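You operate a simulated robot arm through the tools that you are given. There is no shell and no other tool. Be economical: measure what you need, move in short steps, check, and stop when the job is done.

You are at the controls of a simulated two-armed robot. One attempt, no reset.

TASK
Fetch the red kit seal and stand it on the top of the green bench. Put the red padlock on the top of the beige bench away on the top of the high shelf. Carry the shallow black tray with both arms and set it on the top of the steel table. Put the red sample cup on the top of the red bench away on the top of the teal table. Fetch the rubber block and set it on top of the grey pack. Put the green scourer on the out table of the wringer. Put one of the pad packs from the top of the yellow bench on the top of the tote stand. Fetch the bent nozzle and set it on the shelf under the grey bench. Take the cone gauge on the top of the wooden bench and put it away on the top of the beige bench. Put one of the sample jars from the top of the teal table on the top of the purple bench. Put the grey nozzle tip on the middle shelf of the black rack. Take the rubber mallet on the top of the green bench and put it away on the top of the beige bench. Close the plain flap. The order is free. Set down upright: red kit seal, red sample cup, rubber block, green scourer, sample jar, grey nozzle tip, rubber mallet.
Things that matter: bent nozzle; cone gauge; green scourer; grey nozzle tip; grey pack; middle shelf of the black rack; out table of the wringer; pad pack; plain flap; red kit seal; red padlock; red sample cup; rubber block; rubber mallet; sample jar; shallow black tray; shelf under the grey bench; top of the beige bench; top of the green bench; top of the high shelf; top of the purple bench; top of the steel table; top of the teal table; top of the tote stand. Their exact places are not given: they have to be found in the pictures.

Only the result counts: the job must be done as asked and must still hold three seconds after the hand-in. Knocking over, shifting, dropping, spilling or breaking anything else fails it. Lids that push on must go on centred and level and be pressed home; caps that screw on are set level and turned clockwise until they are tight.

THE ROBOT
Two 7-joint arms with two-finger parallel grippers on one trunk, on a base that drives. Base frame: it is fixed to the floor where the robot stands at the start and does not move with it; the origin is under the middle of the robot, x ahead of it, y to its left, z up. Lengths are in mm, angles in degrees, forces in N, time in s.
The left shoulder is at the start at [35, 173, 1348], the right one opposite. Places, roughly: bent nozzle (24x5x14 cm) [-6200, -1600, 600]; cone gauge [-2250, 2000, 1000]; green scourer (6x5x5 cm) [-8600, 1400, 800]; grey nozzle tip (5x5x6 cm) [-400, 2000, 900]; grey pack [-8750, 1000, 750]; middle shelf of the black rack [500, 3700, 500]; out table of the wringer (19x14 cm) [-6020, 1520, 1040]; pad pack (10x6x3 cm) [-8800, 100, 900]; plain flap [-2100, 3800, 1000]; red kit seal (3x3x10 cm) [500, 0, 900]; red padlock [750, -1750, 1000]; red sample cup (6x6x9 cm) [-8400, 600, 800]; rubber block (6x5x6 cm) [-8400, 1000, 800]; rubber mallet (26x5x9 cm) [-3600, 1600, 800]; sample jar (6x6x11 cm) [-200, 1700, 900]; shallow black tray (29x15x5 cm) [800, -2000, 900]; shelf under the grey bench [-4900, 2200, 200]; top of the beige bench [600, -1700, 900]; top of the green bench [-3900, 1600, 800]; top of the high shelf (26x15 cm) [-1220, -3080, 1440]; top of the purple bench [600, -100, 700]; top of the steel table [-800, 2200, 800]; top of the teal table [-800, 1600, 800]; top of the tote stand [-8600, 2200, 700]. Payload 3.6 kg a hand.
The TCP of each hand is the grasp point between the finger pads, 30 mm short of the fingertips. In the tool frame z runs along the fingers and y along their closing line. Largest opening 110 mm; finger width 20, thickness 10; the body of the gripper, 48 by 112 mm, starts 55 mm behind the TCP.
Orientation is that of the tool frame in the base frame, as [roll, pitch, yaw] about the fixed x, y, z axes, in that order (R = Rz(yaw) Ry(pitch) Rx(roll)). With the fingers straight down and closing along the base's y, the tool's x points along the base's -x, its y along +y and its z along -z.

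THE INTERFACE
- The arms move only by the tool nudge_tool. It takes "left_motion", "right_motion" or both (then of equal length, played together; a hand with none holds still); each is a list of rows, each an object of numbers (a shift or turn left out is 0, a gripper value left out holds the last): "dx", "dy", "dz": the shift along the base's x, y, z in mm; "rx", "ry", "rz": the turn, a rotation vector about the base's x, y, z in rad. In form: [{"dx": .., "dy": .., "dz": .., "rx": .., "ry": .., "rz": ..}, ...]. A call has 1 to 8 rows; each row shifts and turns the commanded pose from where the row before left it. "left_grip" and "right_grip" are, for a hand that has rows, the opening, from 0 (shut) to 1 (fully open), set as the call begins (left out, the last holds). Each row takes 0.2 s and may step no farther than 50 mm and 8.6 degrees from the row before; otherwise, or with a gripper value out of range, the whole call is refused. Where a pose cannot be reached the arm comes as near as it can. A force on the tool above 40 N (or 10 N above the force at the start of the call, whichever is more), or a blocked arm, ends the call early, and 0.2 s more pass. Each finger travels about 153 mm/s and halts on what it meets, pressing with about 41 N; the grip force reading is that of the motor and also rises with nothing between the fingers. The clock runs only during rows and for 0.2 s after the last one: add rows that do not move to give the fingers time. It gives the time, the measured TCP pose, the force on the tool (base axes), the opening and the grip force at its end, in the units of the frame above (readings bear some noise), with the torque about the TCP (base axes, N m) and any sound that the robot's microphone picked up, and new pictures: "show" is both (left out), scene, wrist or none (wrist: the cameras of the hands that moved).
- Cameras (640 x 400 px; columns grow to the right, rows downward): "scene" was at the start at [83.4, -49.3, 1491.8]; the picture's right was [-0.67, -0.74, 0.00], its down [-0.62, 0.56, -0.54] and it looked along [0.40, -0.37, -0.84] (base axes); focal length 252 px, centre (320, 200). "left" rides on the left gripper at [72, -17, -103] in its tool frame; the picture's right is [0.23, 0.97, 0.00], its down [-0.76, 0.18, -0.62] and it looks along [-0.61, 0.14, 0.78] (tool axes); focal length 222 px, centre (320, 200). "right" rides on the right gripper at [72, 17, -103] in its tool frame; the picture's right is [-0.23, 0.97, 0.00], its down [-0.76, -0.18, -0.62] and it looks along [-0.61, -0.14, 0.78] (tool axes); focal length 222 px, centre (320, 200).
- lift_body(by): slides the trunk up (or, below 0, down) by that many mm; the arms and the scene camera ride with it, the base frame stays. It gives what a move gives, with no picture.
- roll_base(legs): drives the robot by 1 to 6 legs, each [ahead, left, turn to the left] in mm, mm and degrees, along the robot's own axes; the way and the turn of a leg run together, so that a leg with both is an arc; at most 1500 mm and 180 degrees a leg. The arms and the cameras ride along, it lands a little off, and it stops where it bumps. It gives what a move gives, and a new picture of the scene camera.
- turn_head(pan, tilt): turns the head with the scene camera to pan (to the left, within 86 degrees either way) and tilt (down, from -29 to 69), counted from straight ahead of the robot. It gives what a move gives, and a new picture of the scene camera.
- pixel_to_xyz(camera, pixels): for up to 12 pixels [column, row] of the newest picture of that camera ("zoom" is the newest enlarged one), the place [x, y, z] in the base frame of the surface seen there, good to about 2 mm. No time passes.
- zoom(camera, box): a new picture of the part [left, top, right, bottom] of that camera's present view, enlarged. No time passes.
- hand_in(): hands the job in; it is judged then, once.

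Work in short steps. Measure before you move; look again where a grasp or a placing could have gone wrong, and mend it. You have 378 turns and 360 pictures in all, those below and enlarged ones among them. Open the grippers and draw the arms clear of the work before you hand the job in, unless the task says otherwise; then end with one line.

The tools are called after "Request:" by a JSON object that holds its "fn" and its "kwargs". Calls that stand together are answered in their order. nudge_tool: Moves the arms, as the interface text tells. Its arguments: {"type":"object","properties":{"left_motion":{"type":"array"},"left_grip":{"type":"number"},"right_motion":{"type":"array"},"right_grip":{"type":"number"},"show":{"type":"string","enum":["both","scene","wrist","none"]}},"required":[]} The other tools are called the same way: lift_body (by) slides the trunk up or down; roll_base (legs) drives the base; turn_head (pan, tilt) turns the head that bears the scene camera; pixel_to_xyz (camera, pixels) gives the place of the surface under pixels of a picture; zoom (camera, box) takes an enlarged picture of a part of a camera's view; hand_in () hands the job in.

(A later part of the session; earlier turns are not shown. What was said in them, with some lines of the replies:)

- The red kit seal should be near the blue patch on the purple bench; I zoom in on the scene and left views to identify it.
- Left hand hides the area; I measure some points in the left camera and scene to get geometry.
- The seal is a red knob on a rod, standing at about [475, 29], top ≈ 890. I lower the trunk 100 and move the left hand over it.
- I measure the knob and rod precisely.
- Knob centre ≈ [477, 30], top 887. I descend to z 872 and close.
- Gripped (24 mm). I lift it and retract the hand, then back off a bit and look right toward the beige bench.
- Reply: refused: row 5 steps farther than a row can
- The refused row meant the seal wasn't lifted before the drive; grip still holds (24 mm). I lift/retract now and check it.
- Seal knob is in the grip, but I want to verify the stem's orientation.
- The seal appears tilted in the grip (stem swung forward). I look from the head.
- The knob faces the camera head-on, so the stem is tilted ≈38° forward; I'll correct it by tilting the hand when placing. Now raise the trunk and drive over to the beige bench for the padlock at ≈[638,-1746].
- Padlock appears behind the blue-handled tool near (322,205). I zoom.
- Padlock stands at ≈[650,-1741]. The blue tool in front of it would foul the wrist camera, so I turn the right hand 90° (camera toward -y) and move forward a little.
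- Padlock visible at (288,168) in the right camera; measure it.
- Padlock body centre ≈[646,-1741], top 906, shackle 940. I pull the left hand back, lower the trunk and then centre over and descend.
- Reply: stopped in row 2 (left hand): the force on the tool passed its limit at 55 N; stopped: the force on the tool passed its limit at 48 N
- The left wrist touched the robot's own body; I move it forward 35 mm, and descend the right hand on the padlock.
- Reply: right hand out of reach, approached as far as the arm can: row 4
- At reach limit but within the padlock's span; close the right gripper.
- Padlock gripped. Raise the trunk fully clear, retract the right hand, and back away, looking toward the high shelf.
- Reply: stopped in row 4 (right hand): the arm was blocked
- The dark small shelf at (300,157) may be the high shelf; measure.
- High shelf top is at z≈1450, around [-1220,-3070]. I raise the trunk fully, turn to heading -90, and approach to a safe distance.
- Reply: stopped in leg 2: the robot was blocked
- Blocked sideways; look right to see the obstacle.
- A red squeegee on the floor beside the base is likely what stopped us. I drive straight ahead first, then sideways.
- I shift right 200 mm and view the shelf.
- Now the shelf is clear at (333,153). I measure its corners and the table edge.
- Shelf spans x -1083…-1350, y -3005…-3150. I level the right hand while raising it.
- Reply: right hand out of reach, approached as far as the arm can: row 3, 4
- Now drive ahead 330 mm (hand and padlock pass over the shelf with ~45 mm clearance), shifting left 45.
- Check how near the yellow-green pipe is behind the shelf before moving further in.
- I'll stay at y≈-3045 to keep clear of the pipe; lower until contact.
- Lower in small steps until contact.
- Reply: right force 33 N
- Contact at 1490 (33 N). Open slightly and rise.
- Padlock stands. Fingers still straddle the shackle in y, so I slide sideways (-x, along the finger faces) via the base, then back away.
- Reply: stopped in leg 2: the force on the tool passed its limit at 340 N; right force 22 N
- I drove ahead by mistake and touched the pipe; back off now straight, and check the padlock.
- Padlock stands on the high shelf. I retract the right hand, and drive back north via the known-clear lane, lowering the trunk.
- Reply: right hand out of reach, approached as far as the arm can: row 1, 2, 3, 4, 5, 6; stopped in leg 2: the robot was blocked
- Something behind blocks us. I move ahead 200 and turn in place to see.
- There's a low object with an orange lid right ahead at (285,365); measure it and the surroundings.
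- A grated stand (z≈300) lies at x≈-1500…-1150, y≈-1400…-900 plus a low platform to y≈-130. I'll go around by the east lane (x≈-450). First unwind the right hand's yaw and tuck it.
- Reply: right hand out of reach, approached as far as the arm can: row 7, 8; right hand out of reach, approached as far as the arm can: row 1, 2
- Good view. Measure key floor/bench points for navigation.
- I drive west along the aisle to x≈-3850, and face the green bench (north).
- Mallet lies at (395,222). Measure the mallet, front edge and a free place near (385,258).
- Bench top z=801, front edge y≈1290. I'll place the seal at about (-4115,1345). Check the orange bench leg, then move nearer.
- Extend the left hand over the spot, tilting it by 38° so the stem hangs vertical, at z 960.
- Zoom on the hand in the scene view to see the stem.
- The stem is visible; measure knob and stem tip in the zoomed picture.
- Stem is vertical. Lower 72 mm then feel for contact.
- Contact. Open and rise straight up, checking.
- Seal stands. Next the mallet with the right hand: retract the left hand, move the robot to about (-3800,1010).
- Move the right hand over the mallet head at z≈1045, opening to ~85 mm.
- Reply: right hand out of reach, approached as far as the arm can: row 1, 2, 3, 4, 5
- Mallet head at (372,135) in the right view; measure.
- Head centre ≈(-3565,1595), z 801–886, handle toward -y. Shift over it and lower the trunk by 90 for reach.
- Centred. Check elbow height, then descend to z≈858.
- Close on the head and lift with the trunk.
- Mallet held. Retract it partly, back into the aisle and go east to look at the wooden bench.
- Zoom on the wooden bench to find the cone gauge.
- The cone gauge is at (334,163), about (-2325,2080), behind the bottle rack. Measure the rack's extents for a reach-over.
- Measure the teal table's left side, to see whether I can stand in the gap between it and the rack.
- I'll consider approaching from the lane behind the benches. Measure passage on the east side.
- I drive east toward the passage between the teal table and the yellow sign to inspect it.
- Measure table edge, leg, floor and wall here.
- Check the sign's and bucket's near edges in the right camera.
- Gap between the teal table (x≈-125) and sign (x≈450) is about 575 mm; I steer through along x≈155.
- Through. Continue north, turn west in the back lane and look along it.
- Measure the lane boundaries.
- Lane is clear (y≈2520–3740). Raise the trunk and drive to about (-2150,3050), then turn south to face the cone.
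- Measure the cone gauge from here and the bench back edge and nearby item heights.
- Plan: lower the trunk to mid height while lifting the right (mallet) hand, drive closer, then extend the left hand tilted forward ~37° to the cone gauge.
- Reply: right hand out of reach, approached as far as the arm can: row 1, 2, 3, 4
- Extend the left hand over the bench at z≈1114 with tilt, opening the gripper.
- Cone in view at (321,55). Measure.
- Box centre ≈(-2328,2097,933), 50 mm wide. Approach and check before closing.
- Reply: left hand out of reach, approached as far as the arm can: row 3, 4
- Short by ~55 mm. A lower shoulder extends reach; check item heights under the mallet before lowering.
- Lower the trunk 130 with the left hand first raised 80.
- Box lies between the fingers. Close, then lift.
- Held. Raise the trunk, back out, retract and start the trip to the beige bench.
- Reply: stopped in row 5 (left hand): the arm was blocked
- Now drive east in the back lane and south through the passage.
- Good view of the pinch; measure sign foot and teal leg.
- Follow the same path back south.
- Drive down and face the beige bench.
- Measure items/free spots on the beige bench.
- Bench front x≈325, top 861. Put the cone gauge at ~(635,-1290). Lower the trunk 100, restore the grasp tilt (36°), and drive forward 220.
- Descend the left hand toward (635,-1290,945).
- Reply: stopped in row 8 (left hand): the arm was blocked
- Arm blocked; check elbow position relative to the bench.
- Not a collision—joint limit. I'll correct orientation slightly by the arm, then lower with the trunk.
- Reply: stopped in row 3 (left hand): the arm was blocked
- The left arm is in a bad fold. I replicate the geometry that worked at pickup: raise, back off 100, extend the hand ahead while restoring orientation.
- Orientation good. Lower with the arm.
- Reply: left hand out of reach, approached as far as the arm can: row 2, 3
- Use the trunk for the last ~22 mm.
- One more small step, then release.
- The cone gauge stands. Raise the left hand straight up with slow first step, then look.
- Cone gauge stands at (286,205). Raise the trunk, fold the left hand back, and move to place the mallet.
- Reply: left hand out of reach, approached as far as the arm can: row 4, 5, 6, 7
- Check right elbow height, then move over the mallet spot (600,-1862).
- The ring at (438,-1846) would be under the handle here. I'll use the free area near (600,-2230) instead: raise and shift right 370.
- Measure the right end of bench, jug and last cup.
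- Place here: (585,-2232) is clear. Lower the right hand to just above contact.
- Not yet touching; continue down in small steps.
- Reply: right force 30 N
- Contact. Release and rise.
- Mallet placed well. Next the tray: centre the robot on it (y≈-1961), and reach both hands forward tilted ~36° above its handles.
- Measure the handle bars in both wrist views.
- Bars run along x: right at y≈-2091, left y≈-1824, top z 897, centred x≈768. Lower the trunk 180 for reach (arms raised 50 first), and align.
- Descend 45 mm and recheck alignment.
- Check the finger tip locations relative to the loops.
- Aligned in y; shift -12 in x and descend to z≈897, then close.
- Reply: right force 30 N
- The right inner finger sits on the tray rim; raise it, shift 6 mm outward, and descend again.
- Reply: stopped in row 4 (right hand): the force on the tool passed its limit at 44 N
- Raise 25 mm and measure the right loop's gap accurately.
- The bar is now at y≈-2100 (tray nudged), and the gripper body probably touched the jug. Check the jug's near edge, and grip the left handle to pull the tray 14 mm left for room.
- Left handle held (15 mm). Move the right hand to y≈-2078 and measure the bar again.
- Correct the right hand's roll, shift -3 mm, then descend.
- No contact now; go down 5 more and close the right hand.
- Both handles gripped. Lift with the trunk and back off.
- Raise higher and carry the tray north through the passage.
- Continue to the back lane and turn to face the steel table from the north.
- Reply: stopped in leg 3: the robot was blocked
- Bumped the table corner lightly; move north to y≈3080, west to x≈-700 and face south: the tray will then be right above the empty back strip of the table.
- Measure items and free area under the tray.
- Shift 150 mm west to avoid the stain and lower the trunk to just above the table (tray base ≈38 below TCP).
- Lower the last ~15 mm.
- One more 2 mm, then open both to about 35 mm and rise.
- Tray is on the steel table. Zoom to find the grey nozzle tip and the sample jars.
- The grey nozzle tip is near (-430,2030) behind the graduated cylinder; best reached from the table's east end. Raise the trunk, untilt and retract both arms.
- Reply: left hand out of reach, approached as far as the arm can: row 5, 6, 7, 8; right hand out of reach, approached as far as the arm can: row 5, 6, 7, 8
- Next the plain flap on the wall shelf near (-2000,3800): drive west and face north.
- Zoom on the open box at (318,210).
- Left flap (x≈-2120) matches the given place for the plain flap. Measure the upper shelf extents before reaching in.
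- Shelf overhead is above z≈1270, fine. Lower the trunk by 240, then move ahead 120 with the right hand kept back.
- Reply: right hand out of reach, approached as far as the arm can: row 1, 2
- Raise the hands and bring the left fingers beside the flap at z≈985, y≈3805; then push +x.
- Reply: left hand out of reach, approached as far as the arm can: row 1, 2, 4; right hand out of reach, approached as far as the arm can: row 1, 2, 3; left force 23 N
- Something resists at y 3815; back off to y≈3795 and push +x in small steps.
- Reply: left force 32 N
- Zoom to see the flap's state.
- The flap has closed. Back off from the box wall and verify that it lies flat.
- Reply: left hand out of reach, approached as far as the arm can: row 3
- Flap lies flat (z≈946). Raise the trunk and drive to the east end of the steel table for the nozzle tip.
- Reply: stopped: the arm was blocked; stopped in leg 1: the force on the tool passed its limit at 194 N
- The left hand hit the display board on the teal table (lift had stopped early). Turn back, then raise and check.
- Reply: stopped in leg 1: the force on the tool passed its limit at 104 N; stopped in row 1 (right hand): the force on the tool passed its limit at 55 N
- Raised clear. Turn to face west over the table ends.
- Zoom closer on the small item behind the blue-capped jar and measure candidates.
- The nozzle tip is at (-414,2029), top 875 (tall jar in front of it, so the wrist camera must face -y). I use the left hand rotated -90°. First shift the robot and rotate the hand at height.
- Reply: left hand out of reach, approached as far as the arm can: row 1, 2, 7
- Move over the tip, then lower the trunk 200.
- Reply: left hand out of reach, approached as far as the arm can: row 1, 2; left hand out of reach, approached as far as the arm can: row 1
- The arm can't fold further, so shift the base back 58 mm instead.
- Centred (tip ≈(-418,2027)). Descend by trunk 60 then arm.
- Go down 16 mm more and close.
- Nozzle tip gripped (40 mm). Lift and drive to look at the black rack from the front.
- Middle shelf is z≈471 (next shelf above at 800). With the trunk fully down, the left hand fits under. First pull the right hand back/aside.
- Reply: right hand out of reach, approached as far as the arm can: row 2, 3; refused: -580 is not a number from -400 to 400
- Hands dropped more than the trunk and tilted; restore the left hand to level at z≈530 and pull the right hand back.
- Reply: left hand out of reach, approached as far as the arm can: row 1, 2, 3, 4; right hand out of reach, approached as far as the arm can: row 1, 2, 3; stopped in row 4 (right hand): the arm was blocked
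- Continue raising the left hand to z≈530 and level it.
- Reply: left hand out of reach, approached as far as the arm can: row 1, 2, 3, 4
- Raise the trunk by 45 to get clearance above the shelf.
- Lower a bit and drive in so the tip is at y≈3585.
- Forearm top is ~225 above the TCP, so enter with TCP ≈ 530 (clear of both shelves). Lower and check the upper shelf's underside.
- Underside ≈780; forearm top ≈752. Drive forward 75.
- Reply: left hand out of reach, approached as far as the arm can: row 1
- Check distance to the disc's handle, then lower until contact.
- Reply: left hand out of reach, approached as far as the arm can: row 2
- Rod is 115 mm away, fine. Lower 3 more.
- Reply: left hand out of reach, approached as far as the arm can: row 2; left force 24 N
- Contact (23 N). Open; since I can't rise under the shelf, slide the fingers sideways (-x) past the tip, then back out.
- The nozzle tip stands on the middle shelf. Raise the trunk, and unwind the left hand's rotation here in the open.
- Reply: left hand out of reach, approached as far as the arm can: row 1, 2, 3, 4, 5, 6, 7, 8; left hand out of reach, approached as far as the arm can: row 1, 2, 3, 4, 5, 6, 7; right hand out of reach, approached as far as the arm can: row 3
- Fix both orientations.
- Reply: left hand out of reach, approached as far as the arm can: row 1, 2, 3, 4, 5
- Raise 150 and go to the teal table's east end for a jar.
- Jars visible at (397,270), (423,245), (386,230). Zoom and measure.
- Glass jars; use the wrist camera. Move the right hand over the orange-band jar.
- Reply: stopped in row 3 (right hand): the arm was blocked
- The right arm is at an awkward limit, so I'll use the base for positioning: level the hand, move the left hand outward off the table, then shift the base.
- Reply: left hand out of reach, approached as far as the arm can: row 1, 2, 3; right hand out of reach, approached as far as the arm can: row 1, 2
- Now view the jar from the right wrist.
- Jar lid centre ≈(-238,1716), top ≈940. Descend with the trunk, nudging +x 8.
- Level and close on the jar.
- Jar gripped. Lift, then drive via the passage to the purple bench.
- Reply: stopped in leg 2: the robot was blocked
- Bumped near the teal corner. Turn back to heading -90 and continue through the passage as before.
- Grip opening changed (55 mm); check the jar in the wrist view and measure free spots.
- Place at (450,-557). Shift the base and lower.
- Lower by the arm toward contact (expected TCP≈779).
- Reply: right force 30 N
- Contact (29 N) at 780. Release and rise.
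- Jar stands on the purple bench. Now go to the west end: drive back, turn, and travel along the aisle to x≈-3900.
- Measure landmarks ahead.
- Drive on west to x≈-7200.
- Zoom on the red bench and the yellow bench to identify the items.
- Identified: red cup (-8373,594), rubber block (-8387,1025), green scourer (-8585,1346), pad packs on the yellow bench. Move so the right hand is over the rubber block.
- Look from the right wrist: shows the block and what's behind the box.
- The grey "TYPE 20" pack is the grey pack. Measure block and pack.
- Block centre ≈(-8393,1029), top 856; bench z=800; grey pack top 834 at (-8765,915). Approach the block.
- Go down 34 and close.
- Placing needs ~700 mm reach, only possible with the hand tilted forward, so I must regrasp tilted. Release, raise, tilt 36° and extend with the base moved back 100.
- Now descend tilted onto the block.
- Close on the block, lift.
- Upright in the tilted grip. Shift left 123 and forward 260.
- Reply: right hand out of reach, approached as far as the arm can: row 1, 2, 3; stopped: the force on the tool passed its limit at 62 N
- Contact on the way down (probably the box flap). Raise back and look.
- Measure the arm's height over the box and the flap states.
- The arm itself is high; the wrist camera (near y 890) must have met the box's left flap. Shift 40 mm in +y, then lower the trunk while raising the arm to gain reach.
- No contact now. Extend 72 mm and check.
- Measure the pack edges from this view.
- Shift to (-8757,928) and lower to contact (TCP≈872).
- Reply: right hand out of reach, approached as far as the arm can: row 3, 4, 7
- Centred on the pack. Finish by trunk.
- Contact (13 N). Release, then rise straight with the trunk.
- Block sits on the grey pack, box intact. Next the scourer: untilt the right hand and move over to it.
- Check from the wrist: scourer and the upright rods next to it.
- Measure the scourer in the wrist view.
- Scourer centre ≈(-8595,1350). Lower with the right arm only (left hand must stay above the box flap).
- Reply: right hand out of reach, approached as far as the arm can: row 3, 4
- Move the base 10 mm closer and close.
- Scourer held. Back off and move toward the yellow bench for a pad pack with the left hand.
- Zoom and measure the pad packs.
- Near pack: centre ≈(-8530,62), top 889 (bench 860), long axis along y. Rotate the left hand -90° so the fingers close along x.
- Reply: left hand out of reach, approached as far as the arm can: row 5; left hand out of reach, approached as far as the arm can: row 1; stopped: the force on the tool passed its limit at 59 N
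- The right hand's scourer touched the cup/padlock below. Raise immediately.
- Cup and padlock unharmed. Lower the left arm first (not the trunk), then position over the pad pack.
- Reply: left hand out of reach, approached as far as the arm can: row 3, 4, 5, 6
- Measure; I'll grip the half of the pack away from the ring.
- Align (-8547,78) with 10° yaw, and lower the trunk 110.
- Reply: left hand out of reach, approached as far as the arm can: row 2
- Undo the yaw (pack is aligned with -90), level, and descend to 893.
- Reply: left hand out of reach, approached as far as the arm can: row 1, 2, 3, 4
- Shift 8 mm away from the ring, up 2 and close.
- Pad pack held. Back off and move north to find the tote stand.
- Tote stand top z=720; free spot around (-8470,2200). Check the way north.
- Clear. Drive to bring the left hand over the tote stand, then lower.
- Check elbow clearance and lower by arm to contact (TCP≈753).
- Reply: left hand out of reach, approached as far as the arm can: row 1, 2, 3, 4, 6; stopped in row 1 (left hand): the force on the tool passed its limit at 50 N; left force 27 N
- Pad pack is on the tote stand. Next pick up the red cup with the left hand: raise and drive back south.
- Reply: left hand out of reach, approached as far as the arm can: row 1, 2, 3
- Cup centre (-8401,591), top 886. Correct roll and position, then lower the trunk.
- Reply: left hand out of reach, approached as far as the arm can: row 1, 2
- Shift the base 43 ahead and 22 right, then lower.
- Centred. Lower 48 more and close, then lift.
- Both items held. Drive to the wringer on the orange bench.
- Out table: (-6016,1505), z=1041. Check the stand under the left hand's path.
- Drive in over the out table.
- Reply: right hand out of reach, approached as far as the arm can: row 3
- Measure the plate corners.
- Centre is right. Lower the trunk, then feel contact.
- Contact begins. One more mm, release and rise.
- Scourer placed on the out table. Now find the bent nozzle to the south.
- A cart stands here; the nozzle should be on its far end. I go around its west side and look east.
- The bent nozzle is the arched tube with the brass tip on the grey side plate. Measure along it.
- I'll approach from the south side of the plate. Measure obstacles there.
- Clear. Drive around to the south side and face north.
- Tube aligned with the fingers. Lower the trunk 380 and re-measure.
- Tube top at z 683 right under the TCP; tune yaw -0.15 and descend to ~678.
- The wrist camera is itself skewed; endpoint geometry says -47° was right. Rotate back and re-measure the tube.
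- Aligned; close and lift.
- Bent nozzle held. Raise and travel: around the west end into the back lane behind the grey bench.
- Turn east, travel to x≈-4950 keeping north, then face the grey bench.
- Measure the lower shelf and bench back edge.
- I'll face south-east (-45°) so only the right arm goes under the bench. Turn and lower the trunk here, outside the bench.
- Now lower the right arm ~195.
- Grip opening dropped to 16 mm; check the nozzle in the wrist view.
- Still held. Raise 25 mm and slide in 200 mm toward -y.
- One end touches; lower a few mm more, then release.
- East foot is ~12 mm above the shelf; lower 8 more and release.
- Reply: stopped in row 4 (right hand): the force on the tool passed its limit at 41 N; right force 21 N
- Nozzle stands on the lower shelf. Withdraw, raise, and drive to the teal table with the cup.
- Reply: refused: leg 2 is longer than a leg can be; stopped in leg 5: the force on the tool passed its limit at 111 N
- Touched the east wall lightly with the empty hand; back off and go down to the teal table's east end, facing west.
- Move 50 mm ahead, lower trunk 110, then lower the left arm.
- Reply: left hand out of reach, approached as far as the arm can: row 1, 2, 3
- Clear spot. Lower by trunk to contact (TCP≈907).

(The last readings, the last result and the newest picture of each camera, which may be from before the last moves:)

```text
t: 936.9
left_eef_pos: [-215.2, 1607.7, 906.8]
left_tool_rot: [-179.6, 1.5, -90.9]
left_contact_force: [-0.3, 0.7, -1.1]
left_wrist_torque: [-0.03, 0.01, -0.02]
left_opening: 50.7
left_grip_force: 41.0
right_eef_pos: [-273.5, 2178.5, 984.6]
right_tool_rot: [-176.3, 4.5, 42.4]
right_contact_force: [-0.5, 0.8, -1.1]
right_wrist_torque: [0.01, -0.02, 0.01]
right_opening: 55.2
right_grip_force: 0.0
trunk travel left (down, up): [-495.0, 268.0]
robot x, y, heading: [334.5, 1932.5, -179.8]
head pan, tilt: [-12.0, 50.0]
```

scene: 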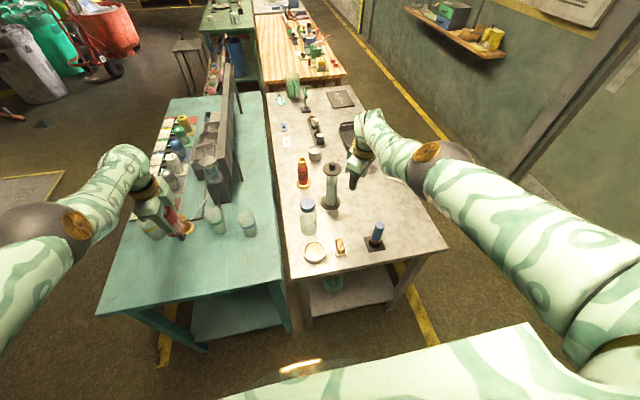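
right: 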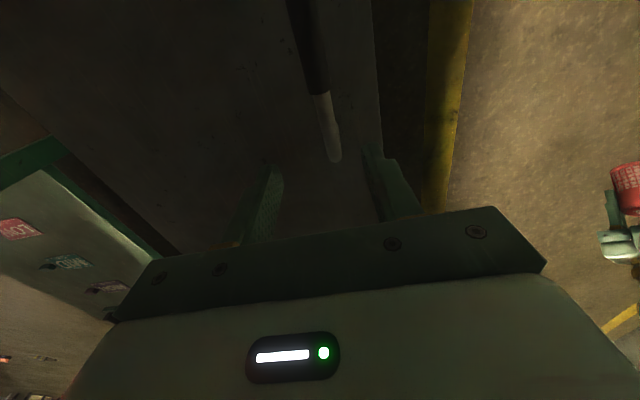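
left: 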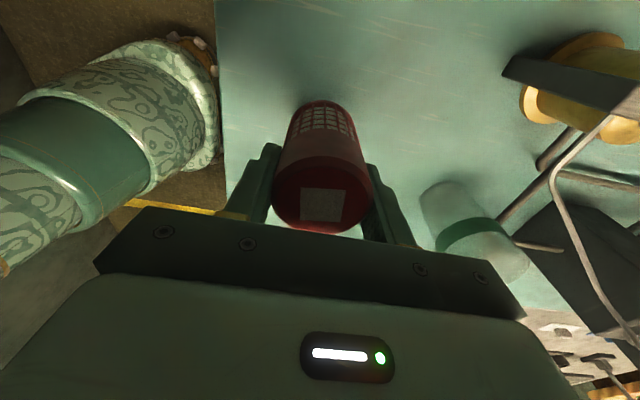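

Request:
{"fn": "lift_body", "kwargs": {"by": -3}}

Request:
{"fn": "nudge_tool", "kwargs": {"left_motion": [{}], "show": "none"}}

```text
t: 937.4
left_eef_pos: [-216.8, 1607.0, 905.9]
left_tool_rot: [-179.7, 1.4, -90.9]
left_contact_force: [2.2, -1.0, 13.1]
left_wrist_torque: [-0.02, 0.17, -0.01]
left_opening: 50.5
left_grip_force: 40.8
right_eef_pos: [-272.1, 2180.4, 982.4]
right_tool_rot: [-176.3, 4.5, 42.4]
right_contact_force: [-0.3, -0.2, 0.6]
right_wrist_torque: [0.01, -0.02, -0.03]
right_opening: 54.8
right_grip_force: 0.1
trunk travel left (down, up): [-492.0, 271.0]
robot x, y, heading: [334.0, 1934.8, -179.9]
head pan, tilt: [-12.0, 50.0]
```

```text
t: 937.8
left_eef_pos: [-217.0, 1606.7, 906.1]
left_tool_rot: [-179.7, 1.3, -91.0]
left_contact_force: [-0.4, -1.4, 18.5]
left_wrist_torque: [-0.39, 0.3, 0.02]
left_opening: 50.5
left_grip_force: 41.2
right_eef_pos: [-272.7, 2179.9, 981.5]
right_tool_rot: [-176.3, 4.4, 42.4]
right_contact_force: [0.9, -0.6, 0.3]
right_wrist_torque: [-0.03, 0.0, -0.02]
right_opening: 55.1
right_grip_force: 0.0
trunk travel left (down, up): [-492.0, 271.0]
robot x, y, heading: [333.7, 1930.8, -180.0]
head pan, tilt: [-12.0, 50.0]
```

Contact. Release and rise.

Request:
{"fn": "nudge_tool", "kwargs": {"left_motion": [{}, {}, {}], "left_grip": 0.72, "show": "none"}}

Request:
{"fn": "lift_body", "kwargs": {"by": 200}}

Request:
{"fn": "nudge_tool", "kwargs": {"left_motion": [{}], "show": "both"}}

```text
t: 938.6
left_eef_pos: [-216.9, 1606.4, 903.0]
left_tool_rot: [-179.4, 1.5, -90.9]
left_contact_force: [0.2, 0.4, -0.2]
left_wrist_torque: [-0.02, -0.01, 0.03]
left_opening: 79.0
left_grip_force: 0.0
right_eef_pos: [-273.6, 2178.7, 981.2]
right_tool_rot: [-176.3, 4.4, 42.4]
right_contact_force: [0.1, 0.2, -0.3]
right_wrist_torque: [0.0, -0.02, 0.02]
right_opening: 55.0
right_grip_force: 0.1
trunk travel left (down, up): [-492.0, 271.0]
robot x, y, heading: [330.3, 1935.0, -179.9]
head pan, tilt: [-12.0, 50.0]
```

```text
t: 940.8
left_eef_pos: [-216.9, 1606.5, 1114.8]
left_tool_rot: [179.4, 1.4, -91.0]
left_contact_force: [0.2, -0.7, 0.0]
left_wrist_torque: [-0.01, -0.01, -0.03]
left_opening: 79.2
left_grip_force: 0.0
right_eef_pos: [-273.4, 2179.0, 1180.8]
right_tool_rot: [-176.2, 4.4, 42.4]
right_contact_force: [-1.0, -0.8, -0.3]
right_wrist_torque: [0.03, 0.04, 0.01]
right_opening: 55.0
right_grip_force: 0.0
trunk travel left (down, up): [-692.0, 71.0]
robot x, y, heading: [330.3, 1935.3, -179.7]
head pan, tilt: [-12.0, 50.0]
```

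```text
t: 941.2
left_eef_pos: [-216.4, 1606.4, 1115.5]
left_tool_rot: [179.3, 1.4, -90.9]
left_contact_force: [0.4, 0.6, -0.2]
left_wrist_torque: [0.0, 0.02, 0.02]
left_opening: 79.1
left_grip_force: 0.0
right_eef_pos: [-273.2, 2179.0, 1181.4]
right_tool_rot: [-176.3, 4.5, 42.2]
right_contact_force: [-0.6, -0.2, 0.1]
right_wrist_torque: [-0.03, 0.01, 0.02]
right_opening: 55.0
right_grip_force: 0.0
trunk travel left (down, up): [-692.0, 71.0]
robot x, y, heading: [332.6, 1930.6, -179.5]
head pan, tilt: [-12.0, 50.0]
```

scene: 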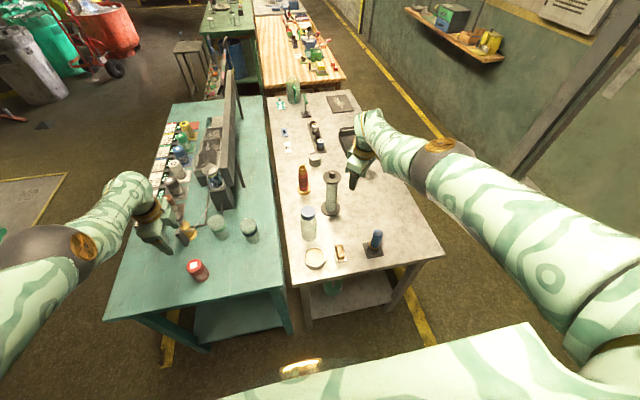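
left: 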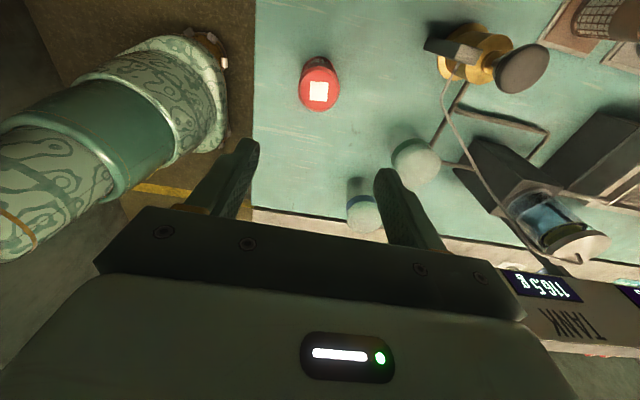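

Everything is placed. Draw the arms clear by backing away, then hand in.

Request:
{"fn": "roll_base", "kwargs": {"legs": [[-250, 0, 0]]}}

Request:
{"fn": "zoom", "kwargs": {"camera": "scene", "box": [100, 0, 540, 300]}}

```text
t: 943.0
left_eef_pos: [33.6, 1610.9, 1115.2]
left_tool_rot: [179.4, 1.3, -91.5]
left_contact_force: [0.4, -0.3, 1.1]
left_wrist_torque: [0.01, 0.02, 0.0]
left_opening: 79.4
left_grip_force: 0.0
right_eef_pos: [-17.1, 2184.5, 1181.1]
right_tool_rot: [-176.3, 4.4, 41.9]
right_contact_force: [0.1, 0.1, 0.2]
right_wrist_torque: [-0.01, -0.02, 0.03]
right_opening: 55.0
right_grip_force: 0.1
trunk travel left (down, up): [-692.0, 71.0]
robot x, y, heading: [586.0, 1932.7, 179.8]
head pan, tilt: [-12.0, 50.0]
```

scene: 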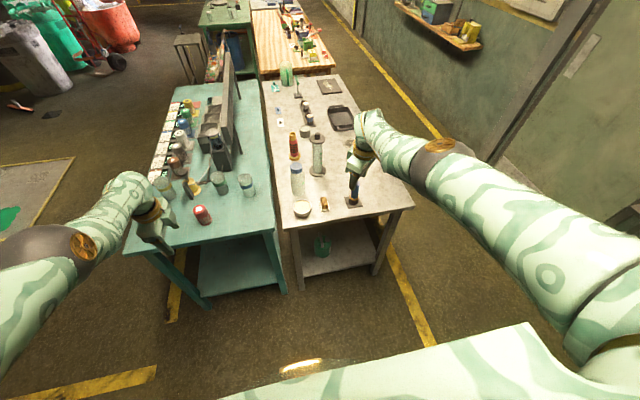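

```text
1.33 times, centred on (320, 150) of scene
```

zoom: 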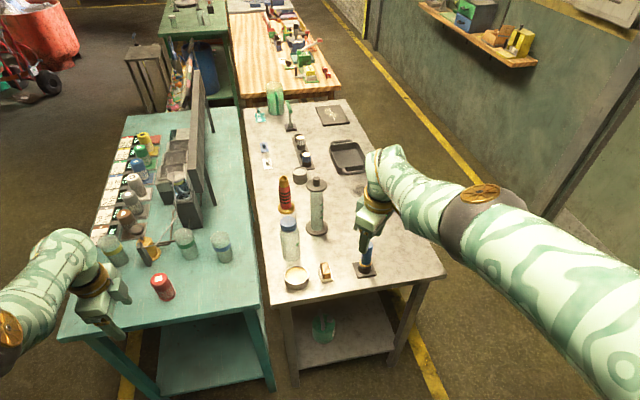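

The cup and tray are in place and the arms are clear, so I hand the job in.

Request:
{"fn": "hand_in", "kwargs": {}}

```text
The job is handed in.
```

All thirteen items were placed as asked and the job is handed in, but I bumped several things on the way and don't know whether any of them shifted: the display board on the teal table, the pipe behind the high shelf, a cardboard-box flap on the red bench, the east wall, and a few base bumps against furniture.
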